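You operate a simulated robot arm through the tools that you are given. There is no shell and no other tool.

You are at the controls of a simulated two-armed robot. One attempt, no reset.

## Task
Undo both thumb screws, open the cover and switch the feed link off.

The check looks at the end state, three seconds after you hand in, the way a careful person would. Anything else that was tipped, shoved, dropped, spilled or broken makes it a failure. Lids that push on must go on centred and level and be pressed home; caps that screw on are set level and turned clockwise until they are tight.

## Robot
Two 7-joint arms with three-finger grippers on one trunk that stands fixed in place. Base frame: the origin is at the foot of the trunk, x ahead of it, y to its left, z up. Units: mm, rad, N and s.
The left shoulder is at [70, 146, 1263], the right one opposite. With the tool pointing down near the work surface each hand reaches from about 240 to 680 mm from the base axis, measured 20 degrees to its own side. Payload 2.2 kg a hand.
The TCP of each hand is the grasp point between the finger pads, 28 mm short of the fingertips. In the tool frame z runs along the fingers and y along their closing line. Largest opening 102 mm; the body of the gripper starts 71 mm behind the TCP.
Orientation is told as [roll, pitch, yaw] about the base's x, y, z axes, in that order, counted from this pose: with the fingers straight down and closing along the base's y, the tool's x points along the base's -x, its y along +y and its z along -z.

## Interface
- The arms move only by the tool arm_command. It takes "left_commands", "right_commands" or both (then of equal length, played together; a hand with none holds still); each is a list of rows, each a list of 3 entries, a list of its own where there are three numbers: the shift along the base's x, y, z in mm, then the turn, a rotation vector about the base's x, y, z in rad, then the closure, from 0 (fully open) to 1 (shut). In form: [[[tx, ty, tz], [ax, ay, az], claw], ...]. A call has 1 to 20 rows; each row shifts and turns the commanded pose from where the row before left it. Rows are played at 5 a second. More than 50 mm and 0.15 rad between two rows, or a gripper value outside its range, and nothing of the call is played. Where a pose cannot be reached the arm comes as near as it can. A force on the tool above 40 N (or 10 N above the force at the start of the call, whichever is more), or a blocked arm, ends the call early, and 0.2 s more pass. The fingers move at their own pace and stop on an object; they squeeze with about 24 N. The grip force told is the motor's: it shows also when the fingers shut on nothing. Time passes only in rows, and 0.2 s behind the last, so rows that do not move let the fingers close. The reply holds the time, the measured pose of the TCP, the force on the tool along the base axes, the opening and the grip force, in the units named above and with some noise, with the torque about the TCP (base axes, N m) and any sound that the robot's microphone picked up.
- Cameras (640 x 400 px; columns grow to the right, rows downward): "scene" is now at [99, -63.1, 1498.3]; the picture's right is [-0.64, -0.76, 0.00], its down [-0.45, 0.38, -0.81] and it looks along [0.62, -0.52, -0.59] (base axes); focal length 294 px, centre (320, 200). "left" rides on the left gripper at [72, 38, -86] in its tool frame; the picture's right is [-0.46, 0.89, 0.00], its down [-0.60, -0.32, -0.73] and it looks along [-0.65, -0.34, 0.68] (tool axes); focal length 256 px, centre (320, 200). "right" rides on the right gripper at [69, 44, -86] in its tool frame; the picture's right is [-0.53, 0.85, 0.00], its down [-0.58, -0.36, -0.73] and it looks along [-0.62, -0.39, 0.68] (tool axes); focal length 256 px, centre (320, 200). There is no depth. A picture from a camera that has moved, and an enlarged one, comes with that camera's place and axes in the base frame and with its lens. The place of the scene camera against the robot may be out by one fixed shift of up to 25 mm in any direction.
- get_image(camera): a new picture of that camera. No time passes.
- slide_trunk(by): slides the trunk up (or, below 0, down) by that many mm; the arms and the scene camera ride with it, the base frame stays. It gives what a move gives, with no picture.
- aim_head(pan, tilt): turns the head with the scene camera to pan (to the left, within 1.501 rad either way) and tilt (down, from -0.506 to 1.204), counted from straight ahead of the robot. It gives what a move gives.
- zoom(camera, box): a new picture of the part [left, top, right, bottom] of that camera's present view, enlarged. No time passes.
- job_done(): hands the job in; it is judged then, once.

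Places have to be worked out from the pictures, the camera data and where the tool is seen. Open the grippers and draw the arms clear of the work before you hand the job in, unless the task says otherwise.

The tools are called after ">>>" by a JSON object that holds its "op" and its "data". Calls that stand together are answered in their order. arm_command: Moves the arms, as the interface text tells. Its arguments: {"type":"object","properties":{"left_commands":{"type":"array","items":{"type":"array"}},"right_commands":{"type":"array","items":{"type":"array"}}},"required":[]} The other tools are called the same way: slide_trunk (by) slides the trunk up or down; aim_head (pan, tilt) turns the head that bears the scene camera; get_image (camera) takes a picture; zoom (camera, box) takes an enlarged picture of a part of a camera's view; job_done () hands the job in.

At the start:

```text
t: 0.0
left_eef_pos: [281.5, -45.3, 1309.0]
left_tool_rot: [-0.002, -0.002, 0.004]
left_contact_force: [0.8, 0.4, 0.0]
left_moment: [0.01, -0.02, 0.0]
left_grip_width: 102.0
left_gripper_force: 0.1
right_eef_pos: [284.3, -431.7, 1228.3]
right_tool_rot: [0.0, -0.001, 0.003]
right_contact_force: [-0.3, 0.4, -0.2]
right_moment: [0.02, 0.0, 0.02]
right_grip_width: 101.9
right_gripper_force: 0.1
trunk travel left (down, up): [-800.0, 140.0]
head pan, tilt: [-0.702, 0.63]
```

scene: 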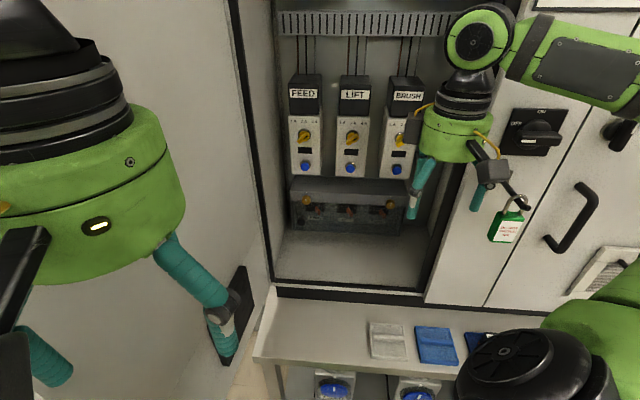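
right: 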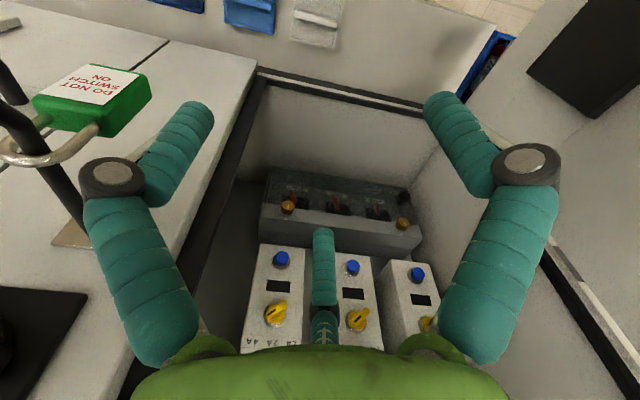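
left: 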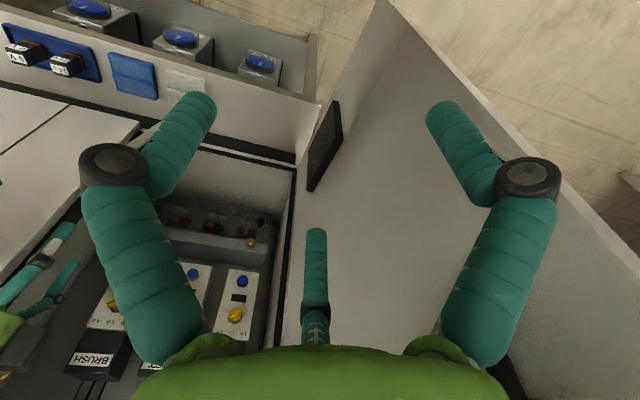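

I'll look closer at the cabinet before moving anything: the cover with two thumb screws seems to be the dark box below the FEED/LIFT/BRUSH relays.

>>> {"op": "zoom", "data": {"camera": "scene", "box": [270, 160, 430, 260]}}

>>> {"op": "zoom", "data": {"camera": "right", "box": [230, 150, 450, 290]}}

>>> {"op": "zoom", "data": {"camera": "scene", "box": [270, 60, 430, 160]}}

```text
4.00 times, centred on (350, 210) of scene
camera zoom: at [99.0, -63.1, 1498.3], right [-0.64, -0.76, 0.0], down [-0.45, 0.38, -0.81], along [0.62, -0.52, -0.59], focal length 1176 px, centre (200, 160)
```

zoom: 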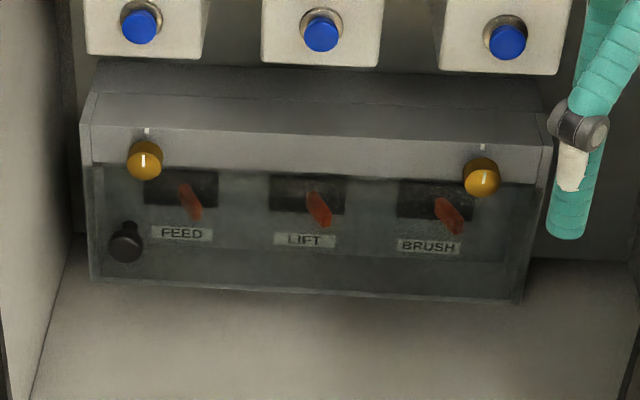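

```text
2.86 times, centred on (340, 220) of right
camera zoom: at [216.1, -387.4, 1315.9], right [0.53, 0.85, 0.0], down [0.58, -0.36, 0.73], along [0.62, -0.39, -0.68], focal length 731 px, centre (263, 143)
```

zoom: 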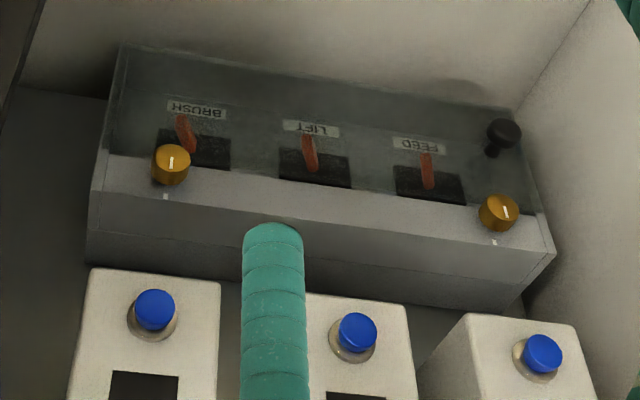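

```text
4.00 times, centred on (350, 110) of scene
camera zoom: at [99.0, -63.1, 1498.3], right [-0.64, -0.76, 0.0], down [-0.45, 0.38, -0.81], along [0.62, -0.52, -0.59], focal length 1176 px, centre (200, 560)
```

zoom: 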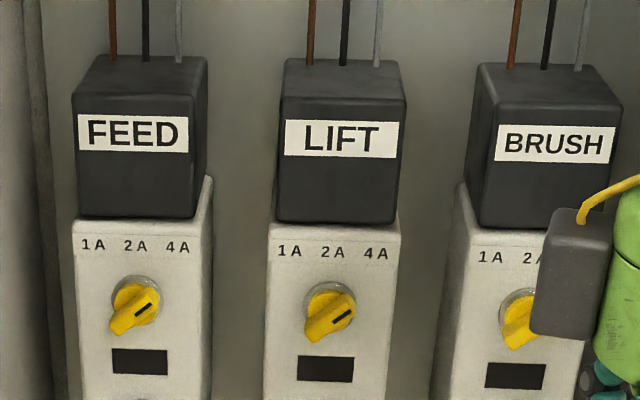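

Rough triangulation puts the FEED-side screw near (635,-462,1012) and the BRUSH-side one near (453,-598,1037). I'll zoom tighter to read the labels, the hinge side and the lever positions.

>>> {"op": "zoom", "data": {"camera": "scene", "box": [288, 185, 352, 225]}}

>>> {"op": "zoom", "data": {"camera": "scene", "box": [350, 185, 414, 245]}}

>>> {"op": "zoom", "data": {"camera": "right", "box": [340, 170, 436, 230]}}

>>> {"op": "zoom", "data": {"camera": "scene", "box": [480, 90, 640, 250]}}

```text
10.00 times, centred on (320, 205) of scene
camera zoom: at [99.0, -63.1, 1498.3], right [-0.64, -0.76, 0.0], down [-0.45, 0.38, -0.81], along [0.62, -0.52, -0.59], focal length 2940 px, centre (320, 150)
```

zoom: 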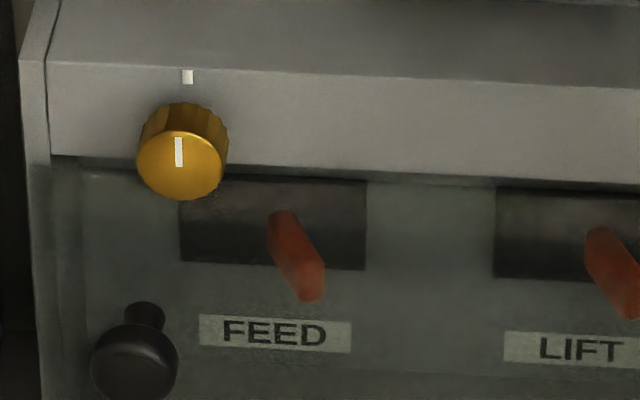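

```text
6.67 times, centred on (382, 215) of scene
camera zoom: at [99.0, -63.1, 1498.3], right [-0.64, -0.76, 0.0], down [-0.45, 0.38, -0.81], along [0.62, -0.52, -0.59], focal length 1960 px, centre (-93, 100)
```

zoom: 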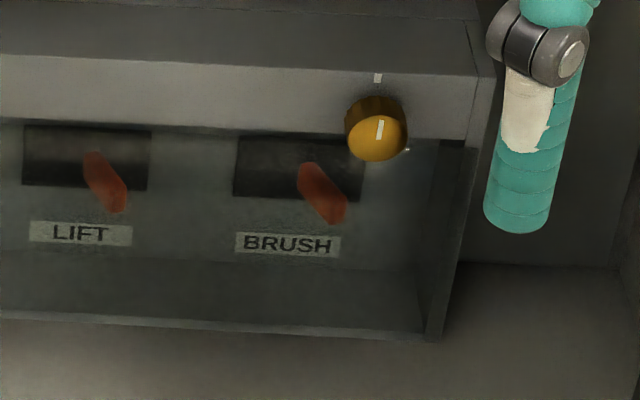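

```text
6.67 times, centred on (388, 200) of right
camera zoom: at [216.1, -387.4, 1315.9], right [0.53, 0.85, 0.0], down [0.58, -0.36, 0.73], along [0.62, -0.39, -0.68], focal length 1707 px, centre (-133, 200)
```

zoom: 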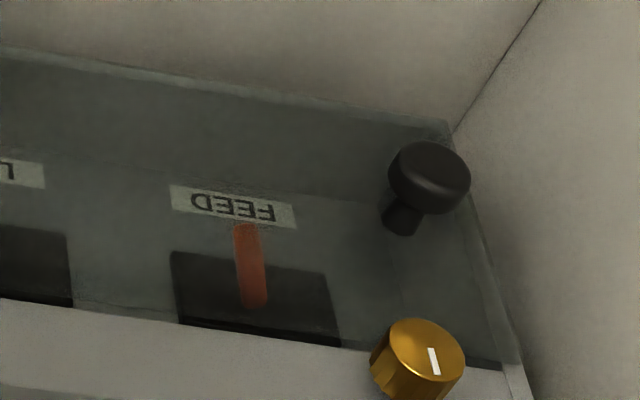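

```text
2.50 times, centred on (560, 170) of scene
camera zoom: at [99.0, -63.1, 1498.3], right [-0.64, -0.76, 0.0], down [-0.45, 0.38, -0.81], along [0.62, -0.52, -0.59], focal length 735 px, centre (-280, 275)
```

zoom: 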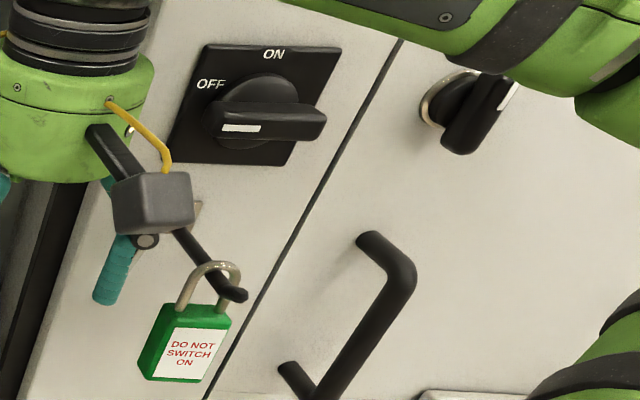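

The main isolator is OFF and tagged, so I'll leave it alone. I'll draw the right hand a little back from the cabinet frame, then lower the trunk to get a second viewpoint.

>>> {"op": "arm_command", "data": {"right_commands": [[[-20, 28, 0], [0, 0, 0], 0], [[-20, 28, 0], [0, 0, 0], 0]]}}

>>> {"op": "slide_trunk", "data": {"by": -150}}

>>> {"op": "get_image", "data": {"camera": "scene"}}

>>> {"op": "get_image", "data": {"camera": "right"}}

>>> {"op": "get_image", "data": {"camera": "left"}}

```text
t: 0.6
left_eef_pos: [282.0, -44.5, 1310.3]
left_tool_rot: [-0.004, -0.001, 0.003]
left_contact_force: [0.0, -0.7, 0.5]
left_moment: [-0.01, -0.01, -0.02]
left_grip_width: 102.0
left_gripper_force: 0.0
right_eef_pos: [245.0, -372.0, 1229.1]
right_tool_rot: [0.002, -0.003, 0.0]
right_contact_force: [0.0, -0.1, -0.3]
right_moment: [-0.05, -0.02, 0.01]
right_grip_width: 101.8
right_gripper_force: 0.0
trunk travel left (down, up): [-800.0, 140.0]
head pan, tilt: [-0.702, 0.63]
```

```text
t: 2.4
left_eef_pos: [282.7, -45.3, 1158.2]
left_tool_rot: [-0.002, -0.003, 0.001]
left_contact_force: [-0.3, 1.4, 0.1]
left_moment: [-0.01, 0.0, 0.01]
left_grip_width: 102.4
left_gripper_force: 0.1
right_eef_pos: [246.8, -374.2, 1079.0]
right_tool_rot: [-0.001, -0.001, 0.0]
right_contact_force: [-0.4, -0.3, -0.2]
right_moment: [0.02, 0.01, 0.01]
right_grip_width: 102.1
right_gripper_force: 0.1
trunk travel left (down, up): [-650.0, 290.0]
head pan, tilt: [-0.702, 0.63]
```

```text
taken
camera scene: at [98.8, -63.0, 1348.4], right [-0.64, -0.76, 0.0], down [-0.45, 0.38, -0.81], along [0.62, -0.52, -0.59], focal length 294 px, centre (320, 200)
```

scene: 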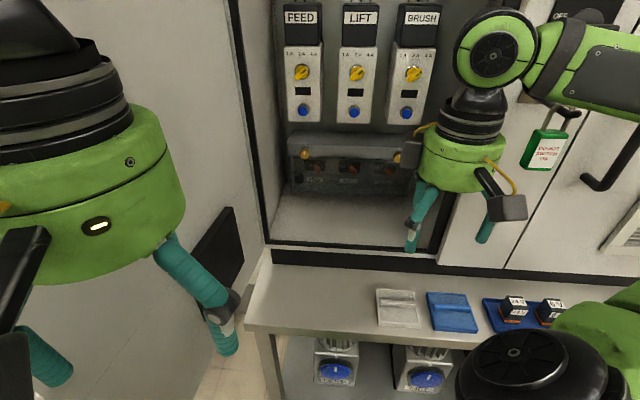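

```text
taken
camera right: at [177.0, -330.0, 1165.6], right [0.53, 0.85, 0.0], down [0.58, -0.36, 0.73], along [0.62, -0.39, -0.68], focal length 256 px, centre (320, 200)
```

right: 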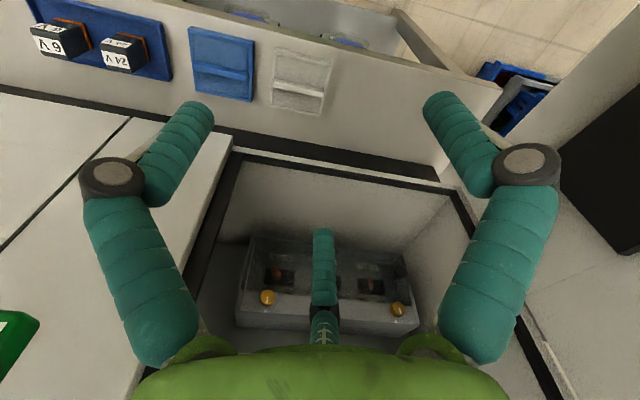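

```text
taken
camera left: at [210.2, -7.2, 1245.2], right [0.46, 0.89, 0.0], down [0.6, -0.31, 0.73], along [0.65, -0.34, -0.68], focal length 256 px, centre (320, 200)
```

left: 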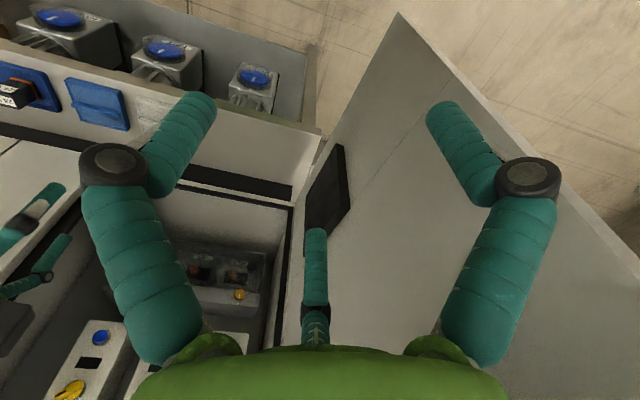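

Now I have a second viewpoint; zooming for accurate pixel positions of the screws, knob and levers.

>>> {"op": "zoom", "data": {"camera": "scene", "box": [270, 120, 430, 220]}}

>>> {"op": "zoom", "data": {"camera": "right", "box": [220, 220, 440, 340]}}

>>> {"op": "zoom", "data": {"camera": "left", "box": [170, 220, 300, 320]}}

```text
4.00 times, centred on (350, 170) of scene
camera zoom: at [98.8, -63.0, 1348.4], right [-0.64, -0.76, 0.0], down [-0.45, 0.38, -0.81], along [0.62, -0.52, -0.59], focal length 1176 px, centre (200, 320)
```

zoom: 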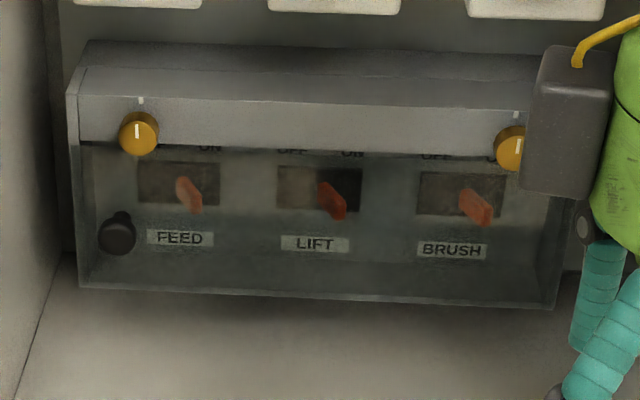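

```text
2.91 times, centred on (330, 280) of right
camera zoom: at [177.0, -330.0, 1165.6], right [0.53, 0.85, 0.0], down [0.58, -0.36, 0.73], along [0.62, -0.39, -0.68], focal length 745 px, centre (291, -33)
```

zoom: 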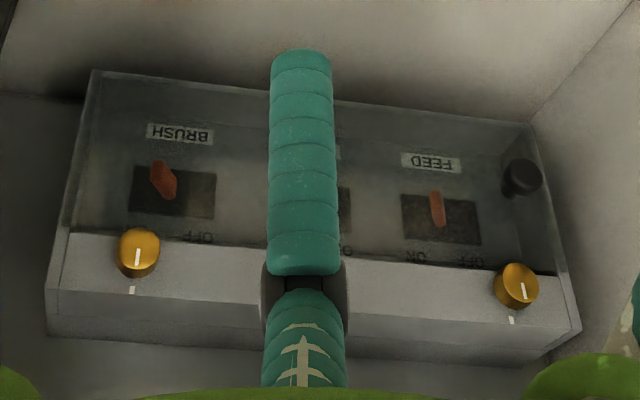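

```text
4.00 times, centred on (235, 270) of left
camera zoom: at [210.2, -7.2, 1245.2], right [0.46, 0.89, 0.0], down [0.6, -0.31, 0.73], along [0.65, -0.34, -0.68], focal length 1024 px, centre (660, -80)
```

zoom: 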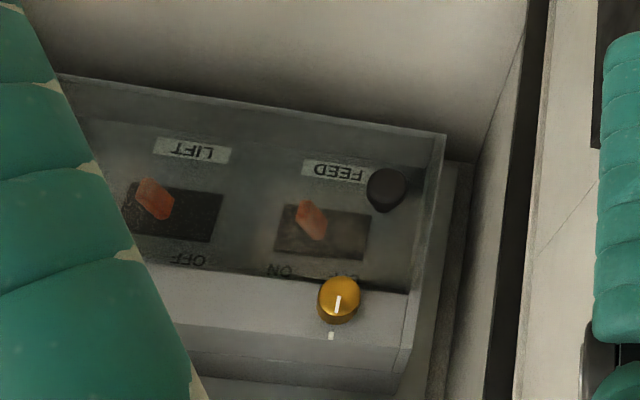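

Triangulating with both wrist cameras: screw heads at about FEED (664,-466,991) and BRUSH (495,-635,993), black knob at (668,-448,920). The box face is vertical and the cabinet is turned 45° (outward normal ≈ (-0.707, 0.707)). OFF is left, ON is right, and the levers lean right. Now I'll swing the right hand up to point into the cabinet, in stages.

>>> {"op": "arm_command", "data": {"right_commands": [[[40.5, -1.7, -22.3], [-0.106, -0.106, 0], 0.5], [[40, -1.2, -17.8], [-0.106, -0.106, 0], 0.5], [[39.1, -0.3, -13.5], [-0.106, -0.106, 0], 0.5], [[37.7, 1.1, -9.5], [-0.106, -0.106, 0], 0.5], [[16.5, -16.5, -5.8], [-0.106, -0.106, 0], 0.5]]}}

>>> {"op": "get_image", "data": {"camera": "scene"}}

>>> {"op": "get_image", "data": {"camera": "right"}}

```text
t: 3.5
left_eef_pos: [282.8, -47.1, 1160.2]
left_tool_rot: [-0.003, -0.001, 0.003]
left_contact_force: [-0.2, -0.5, 0.7]
left_moment: [0.0, -0.01, 0.0]
left_grip_width: 102.0
left_gripper_force: 0.1
right_eef_pos: [420.0, -393.2, 1010.8]
right_tool_rot: [-0.581, -0.505, 0.156]
right_contact_force: [-0.3, 0.0, -0.4]
right_moment: [0.0, -0.02, 0.01]
right_grip_width: 51.1
right_gripper_force: 0.1
trunk travel left (down, up): [-650.0, 290.0]
head pan, tilt: [-0.702, 0.63]
```

```text
taken
camera scene: at [98.7, -64.0, 1348.3], right [-0.64, -0.76, 0.0], down [-0.45, 0.38, -0.81], along [0.62, -0.52, -0.59], focal length 294 px, centre (320, 200)
```

scene: 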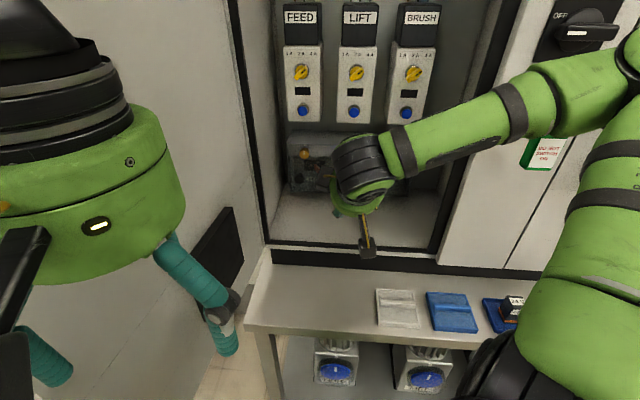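

```text
taken
camera right: at [323.2, -323.3, 1018.9], right [0.57, 0.81, -0.15], down [0.1, 0.11, 0.99], along [0.81, -0.58, -0.01], focal length 256 px, centre (320, 200)
```

right: 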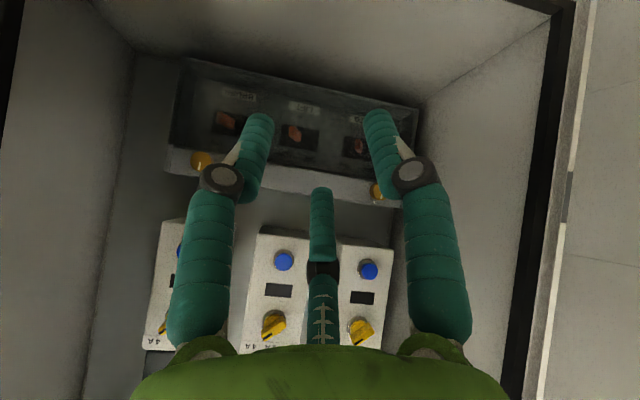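

The hand is entering the opening cleanly. I'll look at the elbow's clearance from the padlock before going further.

>>> {"op": "aim_head", "data": {"pan": -1.3, "tilt": 0.45}}

>>> {"op": "get_image", "data": {"camera": "scene"}}

```text
t: 4.5
left_eef_pos: [282.6, -45.9, 1158.8]
left_tool_rot: [-0.003, -0.002, 0.002]
left_contact_force: [-0.3, -0.4, -0.1]
left_moment: [-0.01, -0.01, 0.02]
left_grip_width: 102.1
left_gripper_force: 0.1
right_eef_pos: [418.4, -392.8, 1009.9]
right_tool_rot: [-0.582, -0.503, 0.156]
right_contact_force: [-0.1, 0.9, 0.3]
right_moment: [-0.02, 0.0, 0.01]
right_grip_width: 51.2
right_gripper_force: 0.0
trunk travel left (down, up): [-650.0, 290.0]
head pan, tilt: [-1.3, 0.45]
```

```text
taken
camera scene: at [56.8, -95.3, 1364.4], right [-0.96, -0.27, 0.0], down [-0.12, 0.42, -0.9], along [0.24, -0.87, -0.44], focal length 294 px, centre (320, 200)
```

scene: 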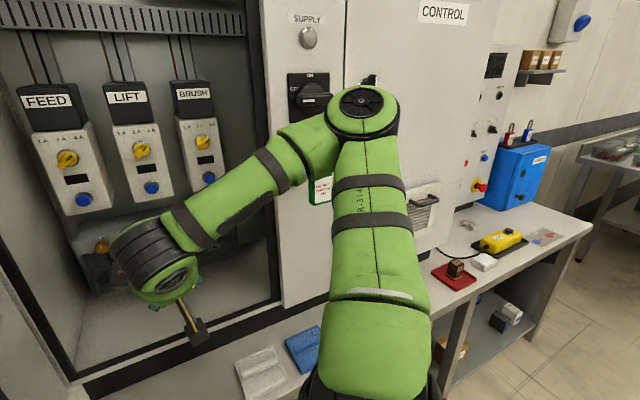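

The padlock re-triangulates to about (212,-599,1122), well over 150 mm from the forearm, so it's safe. I'll finish the swing to horizontal.

>>> {"op": "arm_command", "data": {"right_commands": [[[14.4, -14.4, -2.5], [-0.106, -0.106, 0], 0.5], [[11.9, -11.9, 0.3], [-0.106, -0.106, 0], 0.5], [[9.1, -9.1, 2.5], [-0.106, -0.106, 0], 0.5], [[6.2, -6.2, 4.2], [-0.106, -0.106, 0], 0.5], [[3.1, -3.1, 5.2], [-0.106, -0.106, 0], 0.5], [[0.4, -0.4, 0], [-0.05, -0.05, 0], 0.5]]}}

>>> {"op": "aim_head", "data": {"pan": -0.75, "tilt": 0.5}}

>>> {"op": "get_image", "data": {"camera": "scene"}}

>>> {"op": "get_image", "data": {"camera": "right"}}

```text
t: 6.0
left_eef_pos: [284.0, -45.4, 1159.6]
left_tool_rot: [-0.001, -0.001, 0.001]
left_contact_force: [0.1, -0.4, -0.4]
left_moment: [0.01, 0.03, -0.01]
left_grip_width: 101.8
left_gripper_force: 0.0
right_eef_pos: [465.8, -437.7, 1018.1]
right_tool_rot: [-1.571, -0.785, 0.788]
right_contact_force: [0.6, 0.2, 1.0]
right_moment: [0.01, -0.01, 0.0]
right_grip_width: 50.9
right_gripper_force: 0.1
trunk travel left (down, up): [-650.0, 290.0]
head pan, tilt: [-1.3, 0.45]
```

```text
t: 6.9
left_eef_pos: [281.8, -45.2, 1159.9]
left_tool_rot: [-0.003, -0.002, 0.0]
left_contact_force: [-0.2, -0.1, -0.2]
left_moment: [0.01, -0.01, 0.01]
left_grip_width: 102.1
left_gripper_force: 0.0
right_eef_pos: [466.2, -439.1, 1019.1]
right_tool_rot: [-1.567, -0.784, 0.786]
right_contact_force: [-0.1, 0.5, -0.1]
right_moment: [0.0, 0.01, 0.02]
right_grip_width: 51.2
right_gripper_force: 0.1
trunk travel left (down, up): [-650.0, 290.0]
head pan, tilt: [-0.75, 0.499]
```

```text
taken
camera scene: at [98.6, -68.8, 1360.0], right [-0.68, -0.73, 0.0], down [-0.35, 0.33, -0.88], along [0.64, -0.6, -0.48], focal length 294 px, centre (320, 200)
```

scene: 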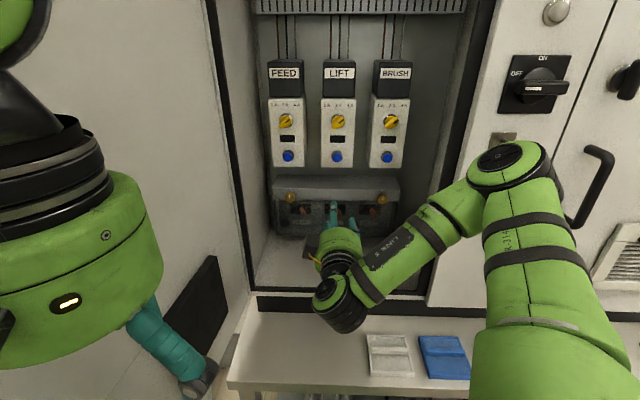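

```text
taken
camera right: at [391.8, -389.1, 940.5], right [0.69, 0.69, -0.22], down [-0.41, 0.62, 0.67], along [0.6, -0.37, 0.71], focal length 256 px, centre (320, 200)
```

right: 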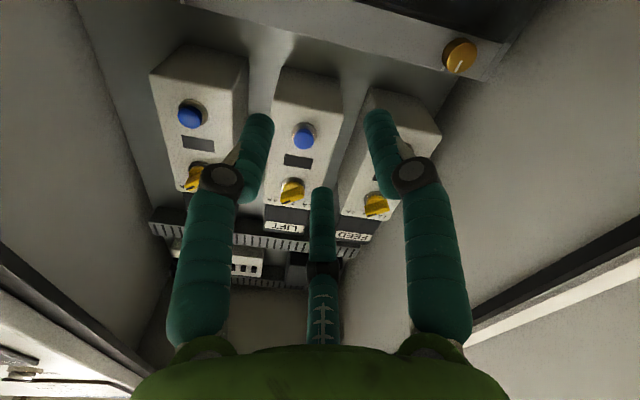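

The hand is now horizontal in front of the box. I'll test the roll range counter-clockwise (as seen from the front) in this free spot, which also brings the camera round to the top.

>>> {"op": "arm_command", "data": {"right_commands": [[[0, 0, 0], [-0.106, 0.106, 0], 0.5], [[0, 0, 0], [-0.106, 0.106, 0], 0.5], [[0, 0, 0], [-0.106, 0.106, 0], 0.5], [[0, 0, 0], [-0.106, 0.106, 0], 0.5], [[0, 0, 0], [-0.106, 0.106, 0], 0.5], [[0, 0, 0], [-0.106, 0.106, 0], 0.5], [[0, 0, 0], [-0.106, 0.106, 0], 0.5], [[0, 0, 0], [-0.106, 0.106, 0], 0.5], [[0, 0, 0], [-0.106, 0.106, 0], 0.5], [[0, 0, 0], [-0.106, 0.106, 0], 0.5]]}}

>>> {"op": "get_image", "data": {"camera": "scene"}}

>>> {"op": "get_image", "data": {"camera": "right"}}

```text
t: 9.1
left_eef_pos: [282.2, -45.8, 1158.9]
left_tool_rot: [-0.001, -0.002, 0.002]
left_contact_force: [0.4, -0.3, -0.5]
left_moment: [0.0, -0.07, 0.03]
left_grip_width: 101.7
left_gripper_force: 0.0
right_eef_pos: [466.5, -438.5, 1018.5]
right_tool_rot: [-1.57, 0.717, 0.783]
right_contact_force: [0.3, 0.2, 0.1]
right_moment: [-0.02, 0.03, 0.01]
right_grip_width: 51.2
right_gripper_force: 0.1
trunk travel left (down, up): [-650.0, 290.0]
head pan, tilt: [-0.75, 0.499]
```

```text
taken
camera scene: at [98.7, -68.6, 1360.0], right [-0.68, -0.73, 0.0], down [-0.35, 0.33, -0.88], along [0.64, -0.6, -0.48], focal length 294 px, centre (320, 200)
```

scene: 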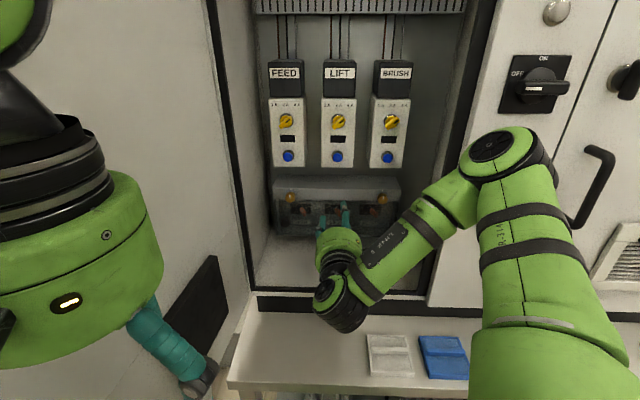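

```text
taken
camera right: at [347.4, -433.5, 1033.2], right [-0.11, -0.11, -0.99], down [-0.04, 0.99, -0.1], along [0.99, 0.03, -0.11], focal length 256 px, centre (320, 200)
```

right: 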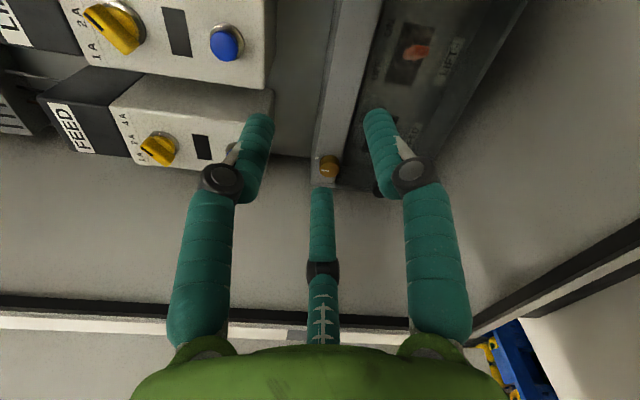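

Roll works fine with no arm swing. I'll continue to bring the camera to the top (12 o'clock) and check the limit.

>>> {"op": "arm_command", "data": {"right_commands": [[[0, 0, 0], [-0.106, 0.106, 0], 0.5], [[0, 0, 0], [-0.106, 0.106, 0], 0.5], [[0, 0, 0], [-0.106, 0.106, 0], 0.5], [[0, 0, 0], [-0.106, 0.106, 0], 0.5], [[0, 0, 0], [-0.106, 0.106, 0], 0.5], [[0, 0, 0], [-0.106, 0.106, 0], 0.5], [[0, 0, 0], [-0.106, 0.106, 0], 0.5], [[0, 0, 0], [-0.106, 0.106, 0], 0.5], [[0, 0, 0], [-0.106, 0.106, 0], 0.5], [[0, 0, 0], [-0.106, 0.106, 0], 0.5]]}}

>>> {"op": "get_image", "data": {"camera": "right"}}

>>> {"op": "zoom", "data": {"camera": "scene", "box": [250, 160, 420, 280]}}

```text
t: 11.3
left_eef_pos: [282.5, -45.1, 1159.1]
left_tool_rot: [-0.003, -0.001, 0.002]
left_contact_force: [-0.8, 0.8, -0.2]
left_moment: [0.02, 0.0, 0.01]
left_grip_width: 101.9
left_gripper_force: 0.1
right_eef_pos: [465.7, -437.2, 1019.7]
right_tool_rot: [1.572, 0.925, -2.354]
right_contact_force: [-0.4, 0.5, 0.5]
right_moment: [-0.02, 0.0, 0.03]
right_grip_width: 51.0
right_gripper_force: 0.0
trunk travel left (down, up): [-650.0, 290.0]
head pan, tilt: [-0.75, 0.499]
```

```text
taken
camera right: at [408.8, -370.9, 1101.8], right [-0.7, -0.7, 0.08], down [-0.55, 0.48, -0.68], along [0.44, -0.52, -0.73], focal length 256 px, centre (320, 200)
```

right: 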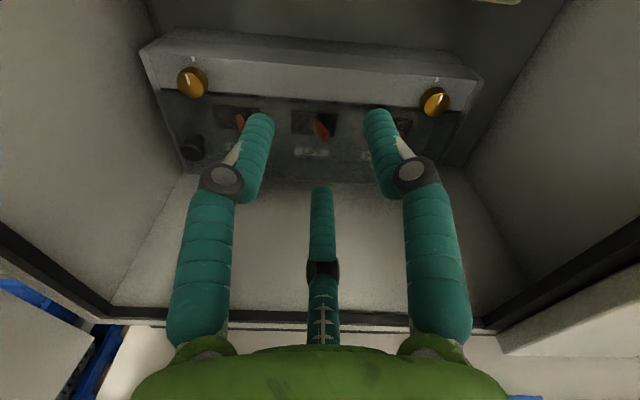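

```text
3.33 times, centred on (335, 220) of scene
camera zoom: at [98.7, -68.4, 1360.0], right [-0.68, -0.73, 0.0], down [-0.35, 0.33, -0.88], along [0.64, -0.6, -0.48], focal length 980 px, centre (270, 133)
```

zoom: 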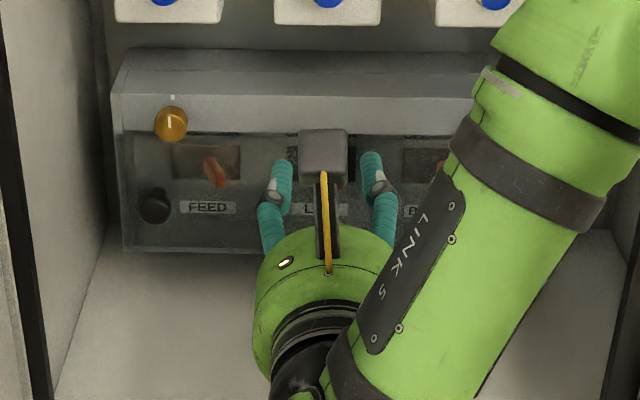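

The roll range is good (3 rad clear) and the wrist camera on top confirms the screws at FEED (664,-466,990) and BRUSH (496,-634,991). Next I'll move to a standoff in front of the FEED screw.

>>> {"op": "arm_command", "data": {"right_commands": [[[32, 10.6, -7.5], [0, 0, 0], 0.5], [[32, 10.6, -7.5], [0, 0, 0], 0.5], [[32, 10.6, -7.5], [0, 0, 0], 0.5], [[31.5, 10.6, -7.0], [0, 0, 0], 0.5], [[0, 0, 0], [0, 0, 0], 0.5]]}}

>>> {"op": "get_image", "data": {"camera": "right"}}

>>> {"op": "get_image", "data": {"camera": "scene"}}

```text
t: 12.5
left_eef_pos: [282.4, -44.9, 1159.3]
left_tool_rot: [-0.003, -0.002, 0.001]
left_contact_force: [-0.8, 0.2, -0.5]
left_moment: [0.01, -0.03, 0.01]
left_grip_width: 101.9
left_gripper_force: 0.0
right_eef_pos: [588.9, -396.8, 991.2]
right_tool_rot: [1.574, 0.928, -2.352]
right_contact_force: [-0.4, -0.3, 1.2]
right_moment: [0.0, -0.01, 0.02]
right_grip_width: 50.8
right_gripper_force: 0.1
trunk travel left (down, up): [-650.0, 290.0]
head pan, tilt: [-0.75, 0.499]
```

```text
taken
camera right: at [531.6, -330.2, 1072.1], right [-0.71, -0.7, 0.08], down [-0.55, 0.48, -0.68], along [0.44, -0.52, -0.73], focal length 256 px, centre (320, 200)
```

right: 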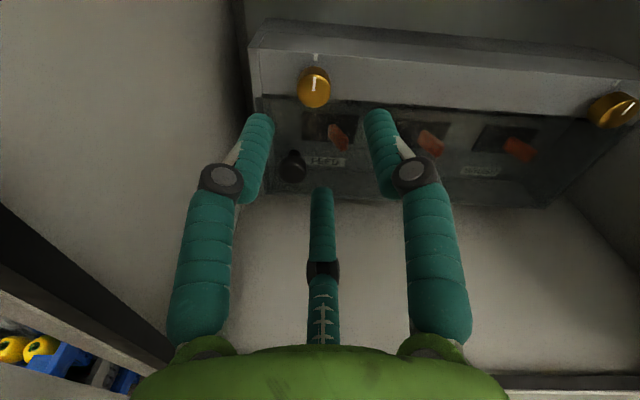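

```text
taken
camera scene: at [97.7, -68.6, 1360.1], right [-0.68, -0.73, 0.0], down [-0.35, 0.33, -0.88], along [0.64, -0.6, -0.48], focal length 294 px, centre (320, 200)
```

scene: 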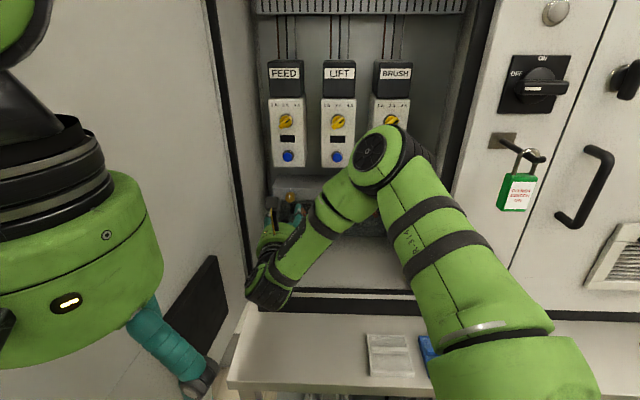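

Position confirmed again: the screw is at (664,-466,990). I'll roll the hand clockwise so that a full counter-clockwise stroke is available, correcting the lateral offset on the way.

>>> {"op": "arm_command", "data": {"right_commands": [[[3, 3, -1], [0.106, -0.106, 0], 0.5], [[0, 0, 0], [0.106, -0.106, 0], 0.5], [[0, 0, 0], [0.106, -0.106, 0], 0.5], [[0, 0, 0], [0.106, -0.106, 0], 0.5], [[0, 0, 0], [0.106, -0.106, 0], 0.5], [[0, 0, 0], [0.106, -0.106, 0], 0.5], [[0, 0, 0], [0.106, -0.106, 0], 0.5], [[0, 0, 0], [0.106, -0.106, 0], 0.5], [[0, 0, 0], [0.106, -0.106, 0], 0.5], [[0, 0, 0], [0.106, -0.106, 0], 0.5], [[0, 0, 0], [0.106, -0.106, 0], 0.5], [[0, 0, 0], [0.106, -0.106, 0], 0.5], [[0, 0, 0], [0.106, -0.106, 0], 0.5], [[0, 0, 0], [0.106, -0.106, 0], 0.5], [[0, 0, 0], [0.106, -0.106, 0], 0.5], [[0, 0, 0], [0.106, -0.106, 0], 0.5], [[0, 0, 0], [0, 0, 0], 0.5]]}}

>>> {"op": "get_image", "data": {"camera": "right"}}

>>> {"op": "zoom", "data": {"camera": "scene", "box": [240, 160, 360, 280]}}

>>> {"op": "get_image", "data": {"camera": "left"}}

```text
t: 16.1
left_eef_pos: [281.3, -46.1, 1159.0]
left_tool_rot: [-0.002, -0.001, 0.001]
left_contact_force: [0.4, 0.3, 0.0]
left_moment: [0.01, 0.03, 0.0]
left_grip_width: 102.1
left_gripper_force: 0.1
right_eef_pos: [596.1, -393.3, 989.3]
right_tool_rot: [-1.57, -0.188, 0.785]
right_contact_force: [-0.7, -0.3, 0.2]
right_moment: [0.02, 0.01, 0.02]
right_grip_width: 51.2
right_gripper_force: 0.0
trunk travel left (down, up): [-650.0, 290.0]
head pan, tilt: [-0.75, 0.499]
```

```text
taken
camera right: at [492.2, -372.9, 933.9], right [0.48, 0.48, -0.73], down [-0.16, 0.87, 0.47], along [0.86, -0.11, 0.5], focal length 256 px, centre (320, 200)
```

right: 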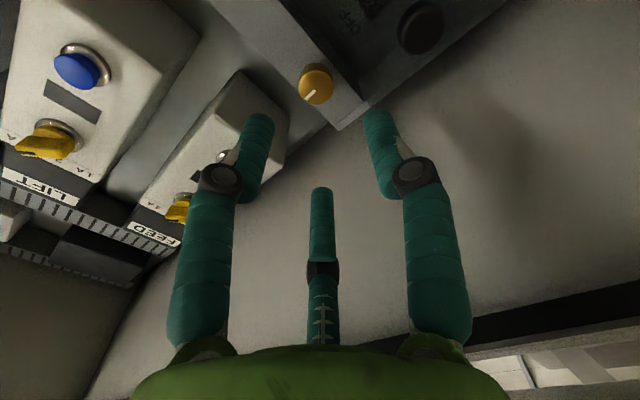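

```text
3.33 times, centred on (300, 220) of scene
camera zoom: at [98.7, -68.7, 1360.0], right [-0.68, -0.73, 0.0], down [-0.35, 0.33, -0.88], along [0.64, -0.6, -0.48], focal length 980 px, centre (387, 133)
```

zoom: 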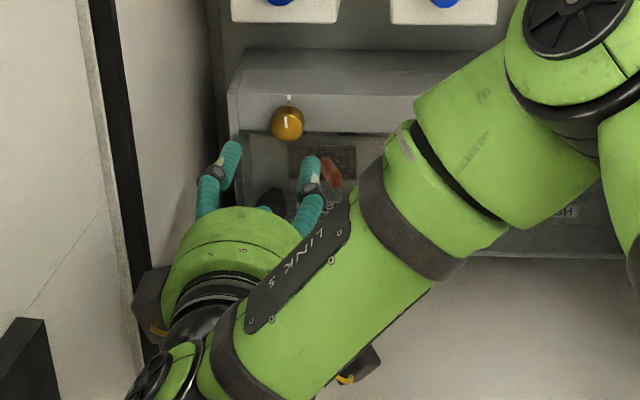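

```text
taken
camera left: at [210.4, -7.3, 1245.1], right [0.46, 0.89, 0.0], down [0.6, -0.31, 0.73], along [0.65, -0.34, -0.68], focal length 256 px, centre (320, 200)
```

left: 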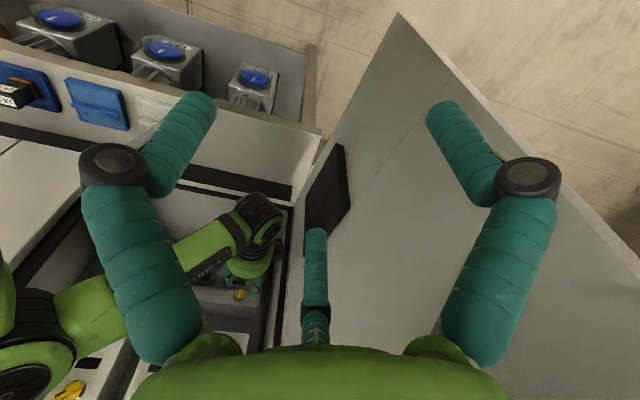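

The gripper carries a second housing opposite its camera, so near the left wall I must keep both roughly vertical. I'll use short strokes with the camera at the bottom, and roll further clockwise first.

>>> {"op": "arm_command", "data": {"right_commands": [[[0, 0, 0], [0.106, -0.106, 0], 0.5], [[0, 0, 0], [0.106, -0.106, 0], 0.5], [[0, 0, 0], [0.106, -0.106, 0], 0.5], [[0, 0, 0], [0.106, -0.106, 0], 0.5], [[0, 0, 0], [0.106, -0.106, 0], 0.5], [[0, 0, 0], [0.106, -0.106, 0], 0.5], [[0, 0, 0], [0.106, -0.106, 0], 0.5], [[0, 0, 0], [0.106, -0.106, 0], 0.5], [[0, 0, 0], [0, 0, 0], 0.5]]}}

>>> {"op": "get_image", "data": {"camera": "right"}}

>>> {"op": "zoom", "data": {"camera": "scene", "box": [240, 160, 360, 280]}}

```text
t: 18.1
left_eef_pos: [283.4, -45.1, 1159.6]
left_tool_rot: [-0.002, -0.002, 0.001]
left_contact_force: [-0.5, -1.2, 0.7]
left_moment: [0.02, 0.0, -0.01]
left_grip_width: 101.9
left_gripper_force: 0.2
right_eef_pos: [595.7, -392.6, 988.0]
right_tool_rot: [-1.563, -1.387, 0.779]
right_contact_force: [-0.2, -1.1, -0.4]
right_moment: [0.05, -0.03, 0.03]
right_grip_width: 51.0
right_gripper_force: 0.0
trunk travel left (down, up): [-650.0, 290.0]
head pan, tilt: [-0.75, 0.499]
```

```text
taken
camera right: at [555.7, -309.0, 913.5], right [0.66, 0.66, 0.37], down [-0.69, 0.34, 0.64], along [0.29, -0.67, 0.68], focal length 256 px, centre (320, 200)
```

right: 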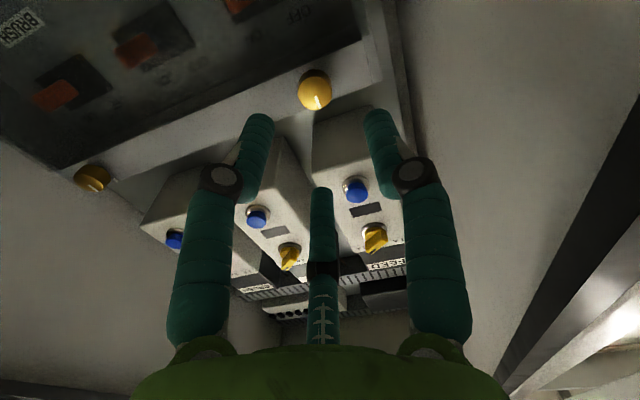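

```text
3.33 times, centred on (300, 220) of scene
camera zoom: at [98.7, -68.7, 1360.0], right [-0.68, -0.73, 0.0], down [-0.35, 0.33, -0.88], along [0.64, -0.6, -0.48], focal length 980 px, centre (387, 133)
```

zoom: 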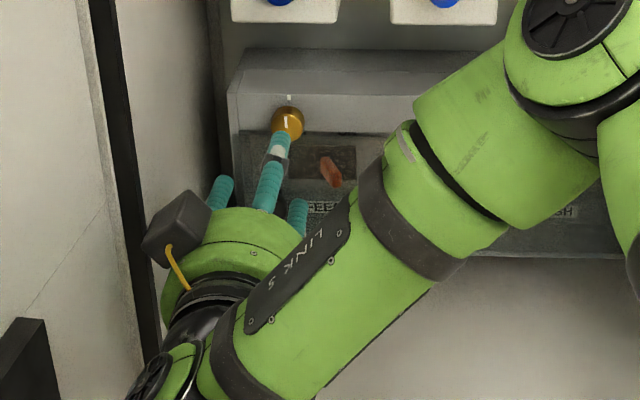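

The picture shows the gripper really has extra fingers and housings around it, so I'll inspect the idle left gripper to learn its layout before working close to the wall.

>>> {"op": "aim_head", "data": {"pan": -0.2, "tilt": 0.7}}

>>> {"op": "get_image", "data": {"camera": "scene"}}

```text
t: 19.1
left_eef_pos: [283.7, -45.5, 1159.6]
left_tool_rot: [-0.002, -0.002, 0.002]
left_contact_force: [0.0, -0.2, 0.2]
left_moment: [0.0, 0.01, 0.0]
left_grip_width: 101.8
left_gripper_force: 0.2
right_eef_pos: [596.8, -392.3, 989.0]
right_tool_rot: [-1.562, -1.384, 0.778]
right_contact_force: [0.5, 0.1, 0.0]
right_moment: [0.0, 0.0, -0.01]
right_grip_width: 50.8
right_gripper_force: 0.2
trunk travel left (down, up): [-650.0, 290.0]
head pan, tilt: [-0.201, 0.7]
```

```text
taken
camera scene: at [115.3, -23.7, 1342.3], right [-0.2, -0.98, 0.0], down [-0.63, 0.13, -0.77], along [0.75, -0.15, -0.64], focal length 294 px, centre (320, 200)
```

scene: 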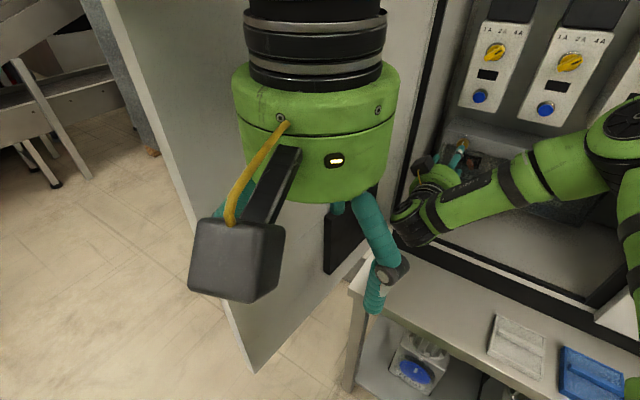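

The layout: one camera arm plus a second smaller housing roughly 120° round from it. The best stroke range near the left wall is camera from about 4 o'clock up to 12 o'clock, so I'll roll counter-clockwise to the start of that range.

>>> {"op": "arm_command", "data": {"right_commands": [[[0, 0, 0], [-0.106, 0.106, 0], 0.5], [[0, 0, 0], [-0.106, 0.106, 0], 0.5], [[0, 0, 0], [-0.106, 0.106, 0], 0.5], [[0, 0, 0], [-0.106, 0.106, 0], 0.5], [[0, 0, 0], [-0.106, 0.106, 0], 0.5], [[0, 0, 0], [-0.106, 0.106, 0], 0.5], [[0, 0, 0], [-0.106, 0.106, 0], 0.5], [[0, 0, 0], [-0.106, 0.106, 0], 0.5], [[0, 0, 0], [-0.106, 0.106, 0], 0.5], [[0, 0, 0], [-0.106, 0.106, 0], 0.5], [[0, 0, 0], [-0.074, 0.074, 0], 0.5], [[0, 0, 0], [0, 0, 0], 0.5]]}}

>>> {"op": "aim_head", "data": {"pan": -0.7, "tilt": 0.55}}

>>> {"op": "get_image", "data": {"camera": "right"}}

>>> {"op": "zoom", "data": {"camera": "scene", "box": [240, 140, 360, 260]}}

```text
t: 21.7
left_eef_pos: [282.5, -45.3, 1158.9]
left_tool_rot: [-0.001, -0.002, 0.002]
left_contact_force: [0.0, 0.0, 0.2]
left_moment: [0.01, 0.0, 0.0]
left_grip_width: 102.2
left_gripper_force: 0.0
right_eef_pos: [596.0, -391.9, 989.0]
right_tool_rot: [-1.568, 0.223, 0.783]
right_contact_force: [0.2, 0.1, -0.1]
right_moment: [-0.01, -0.01, 0.0]
right_grip_width: 51.0
right_gripper_force: 0.1
trunk travel left (down, up): [-650.0, 290.0]
head pan, tilt: [-0.201, 0.7]
```

```text
t: 22.6
left_eef_pos: [284.1, -44.9, 1158.9]
left_tool_rot: [-0.002, -0.002, 0.001]
left_contact_force: [-0.5, 0.5, 0.4]
left_moment: [0.0, 0.02, -0.01]
left_grip_width: 102.0
left_gripper_force: 0.1
right_eef_pos: [596.5, -393.0, 988.9]
right_tool_rot: [-1.57, 0.219, 0.783]
right_contact_force: [-0.3, -0.2, -0.1]
right_moment: [0.01, -0.03, 0.01]
right_grip_width: 51.2
right_gripper_force: 0.1
trunk travel left (down, up): [-650.0, 290.0]
head pan, tilt: [-0.7, 0.55]
```

```text
taken
camera right: at [480.6, -385.1, 961.8], right [0.24, 0.24, -0.94], down [-0.06, 0.97, 0.23], along [0.97, 0.0, 0.25], focal length 256 px, centre (320, 200)
```

right: 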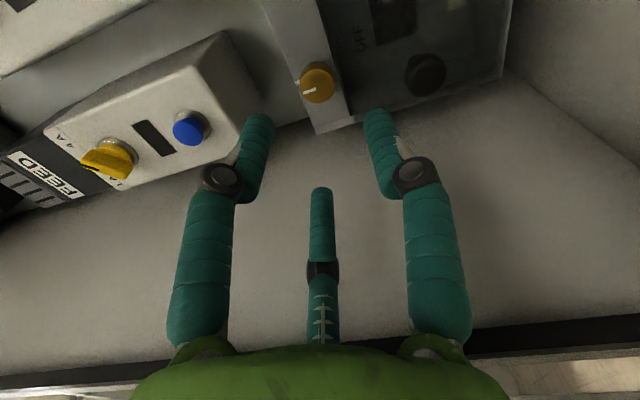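

```text
3.33 times, centred on (300, 200) of scene
camera zoom: at [100.9, -64.4, 1355.4], right [-0.64, -0.77, 0.0], down [-0.4, 0.34, -0.85], along [0.65, -0.55, -0.52], focal length 980 px, centre (387, 200)
```

zoom: 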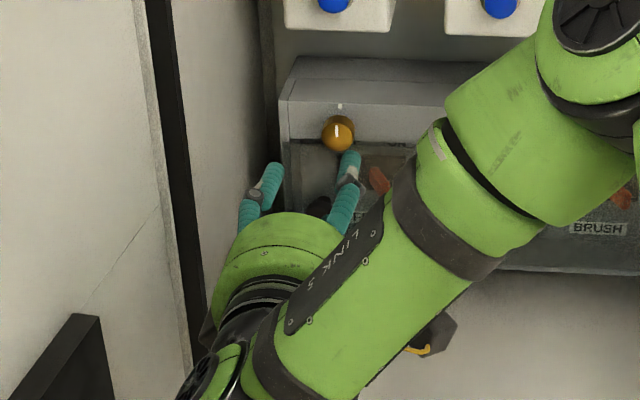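

The screw re-measures at (663,-466,990). I'll trim the lateral offset by about 4 mm and move in 65 mm, then check.

>>> {"op": "arm_command", "data": {"right_commands": [[[-3, -3, 1], [0, 0, 0], 0.5], [[15, -15, 0], [0, 0, 0], 0.5], [[15, -15, 0], [0, 0, 0], 0.5], [[15, -15, 0], [0, 0, 0], 0.5], [[0, 0, 0], [0, 0, 0], 0.5]]}}

>>> {"op": "get_image", "data": {"camera": "right"}}

>>> {"op": "zoom", "data": {"camera": "scene", "box": [270, 140, 360, 230]}}

```text
t: 23.8
left_eef_pos: [282.8, -44.9, 1159.1]
left_tool_rot: [0.001, -0.002, 0.002]
left_contact_force: [-0.5, 0.1, 0.1]
left_moment: [0.03, -0.03, -0.01]
left_grip_width: 102.0
left_gripper_force: 0.0
right_eef_pos: [641.4, -438.3, 989.3]
right_tool_rot: [-1.569, 0.218, 0.784]
right_contact_force: [-0.3, 0.1, -0.9]
right_moment: [0.03, 0.0, 0.01]
right_grip_width: 50.8
right_gripper_force: 0.0
trunk travel left (down, up): [-650.0, 290.0]
head pan, tilt: [-0.7, 0.55]
```

```text
taken
camera right: at [523.9, -431.9, 962.2], right [0.24, 0.24, -0.94], down [-0.06, 0.97, 0.23], along [0.97, 0.0, 0.25], focal length 256 px, centre (320, 200)
```

right: 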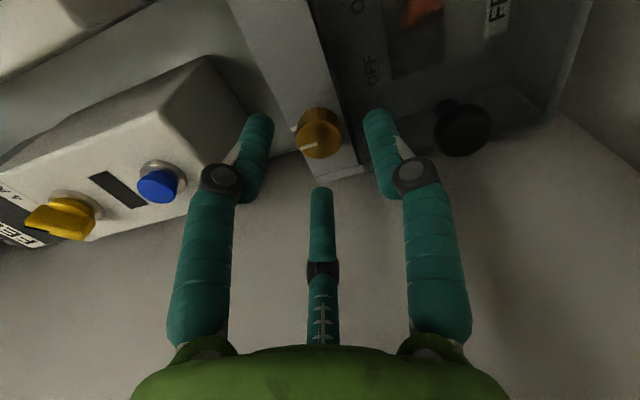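

```text
4.44 times, centred on (315, 185) of scene
camera zoom: at [100.6, -64.4, 1355.4], right [-0.64, -0.77, 0.0], down [-0.4, 0.34, -0.85], along [0.65, -0.55, -0.52], focal length 1306 px, centre (342, 267)
```

zoom: 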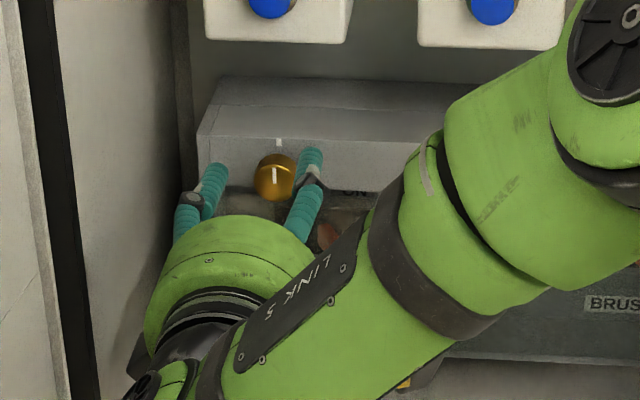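

Knob head is centred between the fingers. I'll ease in another 20 mm and watch the force.

>>> {"op": "arm_command", "data": {"right_commands": [[[5, -5, 0], [0, 0, 0], 0.5], [[5, -5, 0], [0, 0, 0], 0.5], [[4.5, -4.5, 0], [0, 0, 0], 0.5], [[0, 0, 0], [0, 0, 0], 0.5]]}}

>>> {"op": "get_image", "data": {"camera": "right"}}

>>> {"op": "zoom", "data": {"camera": "scene", "box": [270, 140, 360, 230]}}

```text
t: 24.8
left_eef_pos: [283.3, -45.4, 1157.6]
left_tool_rot: [-0.002, -0.002, 0.002]
left_contact_force: [0.7, 0.5, 0.1]
left_moment: [-0.01, 0.01, -0.02]
left_grip_width: 101.9
left_gripper_force: 0.0
right_eef_pos: [653.7, -455.2, 990.5]
right_tool_rot: [-1.568, 0.221, 0.786]
right_contact_force: [0.0, -0.6, 0.6]
right_moment: [0.0, -0.02, 0.01]
right_grip_width: 51.1
right_gripper_force: 0.1
trunk travel left (down, up): [-650.0, 290.0]
head pan, tilt: [-0.7, 0.55]
```

```text
taken
camera right: at [536.6, -447.7, 963.8], right [0.24, 0.24, -0.94], down [-0.06, 0.97, 0.23], along [0.97, 0.0, 0.24], focal length 256 px, centre (320, 200)
```

right: 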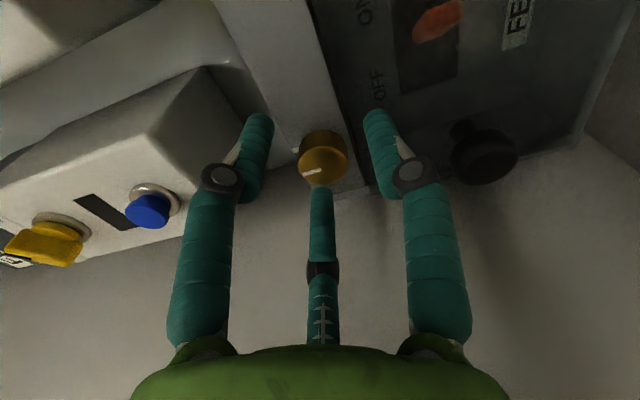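

```text
4.44 times, centred on (315, 185) of scene
camera zoom: at [100.8, -64.4, 1355.4], right [-0.64, -0.77, 0.0], down [-0.4, 0.34, -0.85], along [0.65, -0.55, -0.52], focal length 1306 px, centre (342, 267)
```

zoom: 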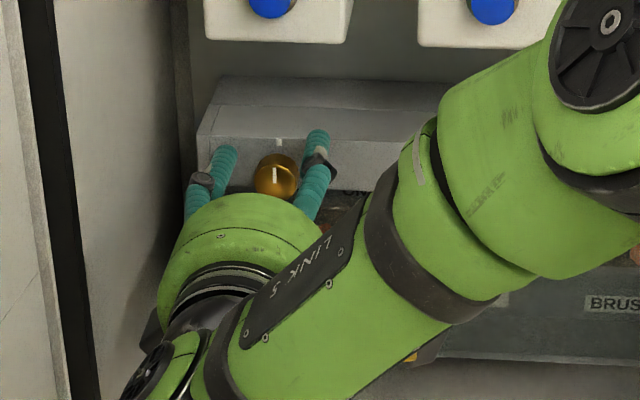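

The knob front is about 18 mm ahead of the TCP, so the fingertips overlap it by 10 mm; I'll advance 5 mm more and close gently on it.

>>> {"op": "arm_command", "data": {"right_commands": [[[2, -2, 0], [0, 0, 0], 0.5], [[1.5, -1.5, 0], [0, 0, 0], 0.5], [[0, 0, 0], [0, 0, 0], 0.7], [[0, 0, 0], [0, 0, 0], 0.9], [[0, 0, 0], [0, 0, 0], 0.9]]}}

>>> {"op": "get_image", "data": {"camera": "right"}}

```text
t: 26.0
left_eef_pos: [282.6, -44.5, 1158.3]
left_tool_rot: [-0.003, 0.0, 0.002]
left_contact_force: [-0.3, -0.2, 0.9]
left_moment: [-0.03, -0.04, 0.01]
left_grip_width: 102.0
left_gripper_force: 0.0
right_eef_pos: [654.8, -456.4, 989.1]
right_tool_rot: [-1.563, 0.224, 0.791]
right_contact_force: [-9.5, 13.6, -13.4]
right_moment: [0.52, 0.38, 0.34]
right_grip_width: 24.6
right_gripper_force: 44.8
trunk travel left (down, up): [-650.0, 290.0]
head pan, tilt: [-0.7, 0.55]
```

```text
taken
camera right: at [538.8, -449.6, 963.2], right [0.23, 0.24, -0.94], down [-0.06, 0.97, 0.23], along [0.97, 0.01, 0.24], focal length 256 px, centre (320, 200)
```

right: 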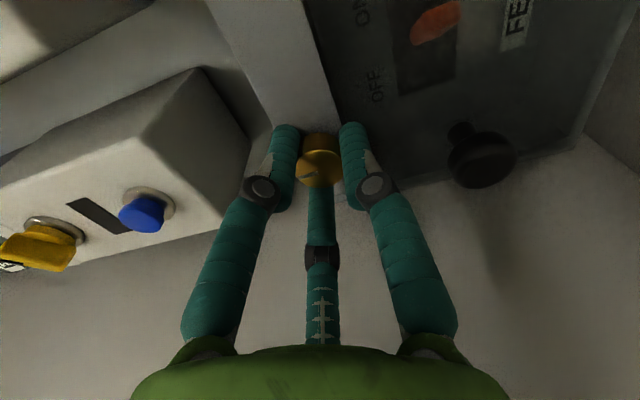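

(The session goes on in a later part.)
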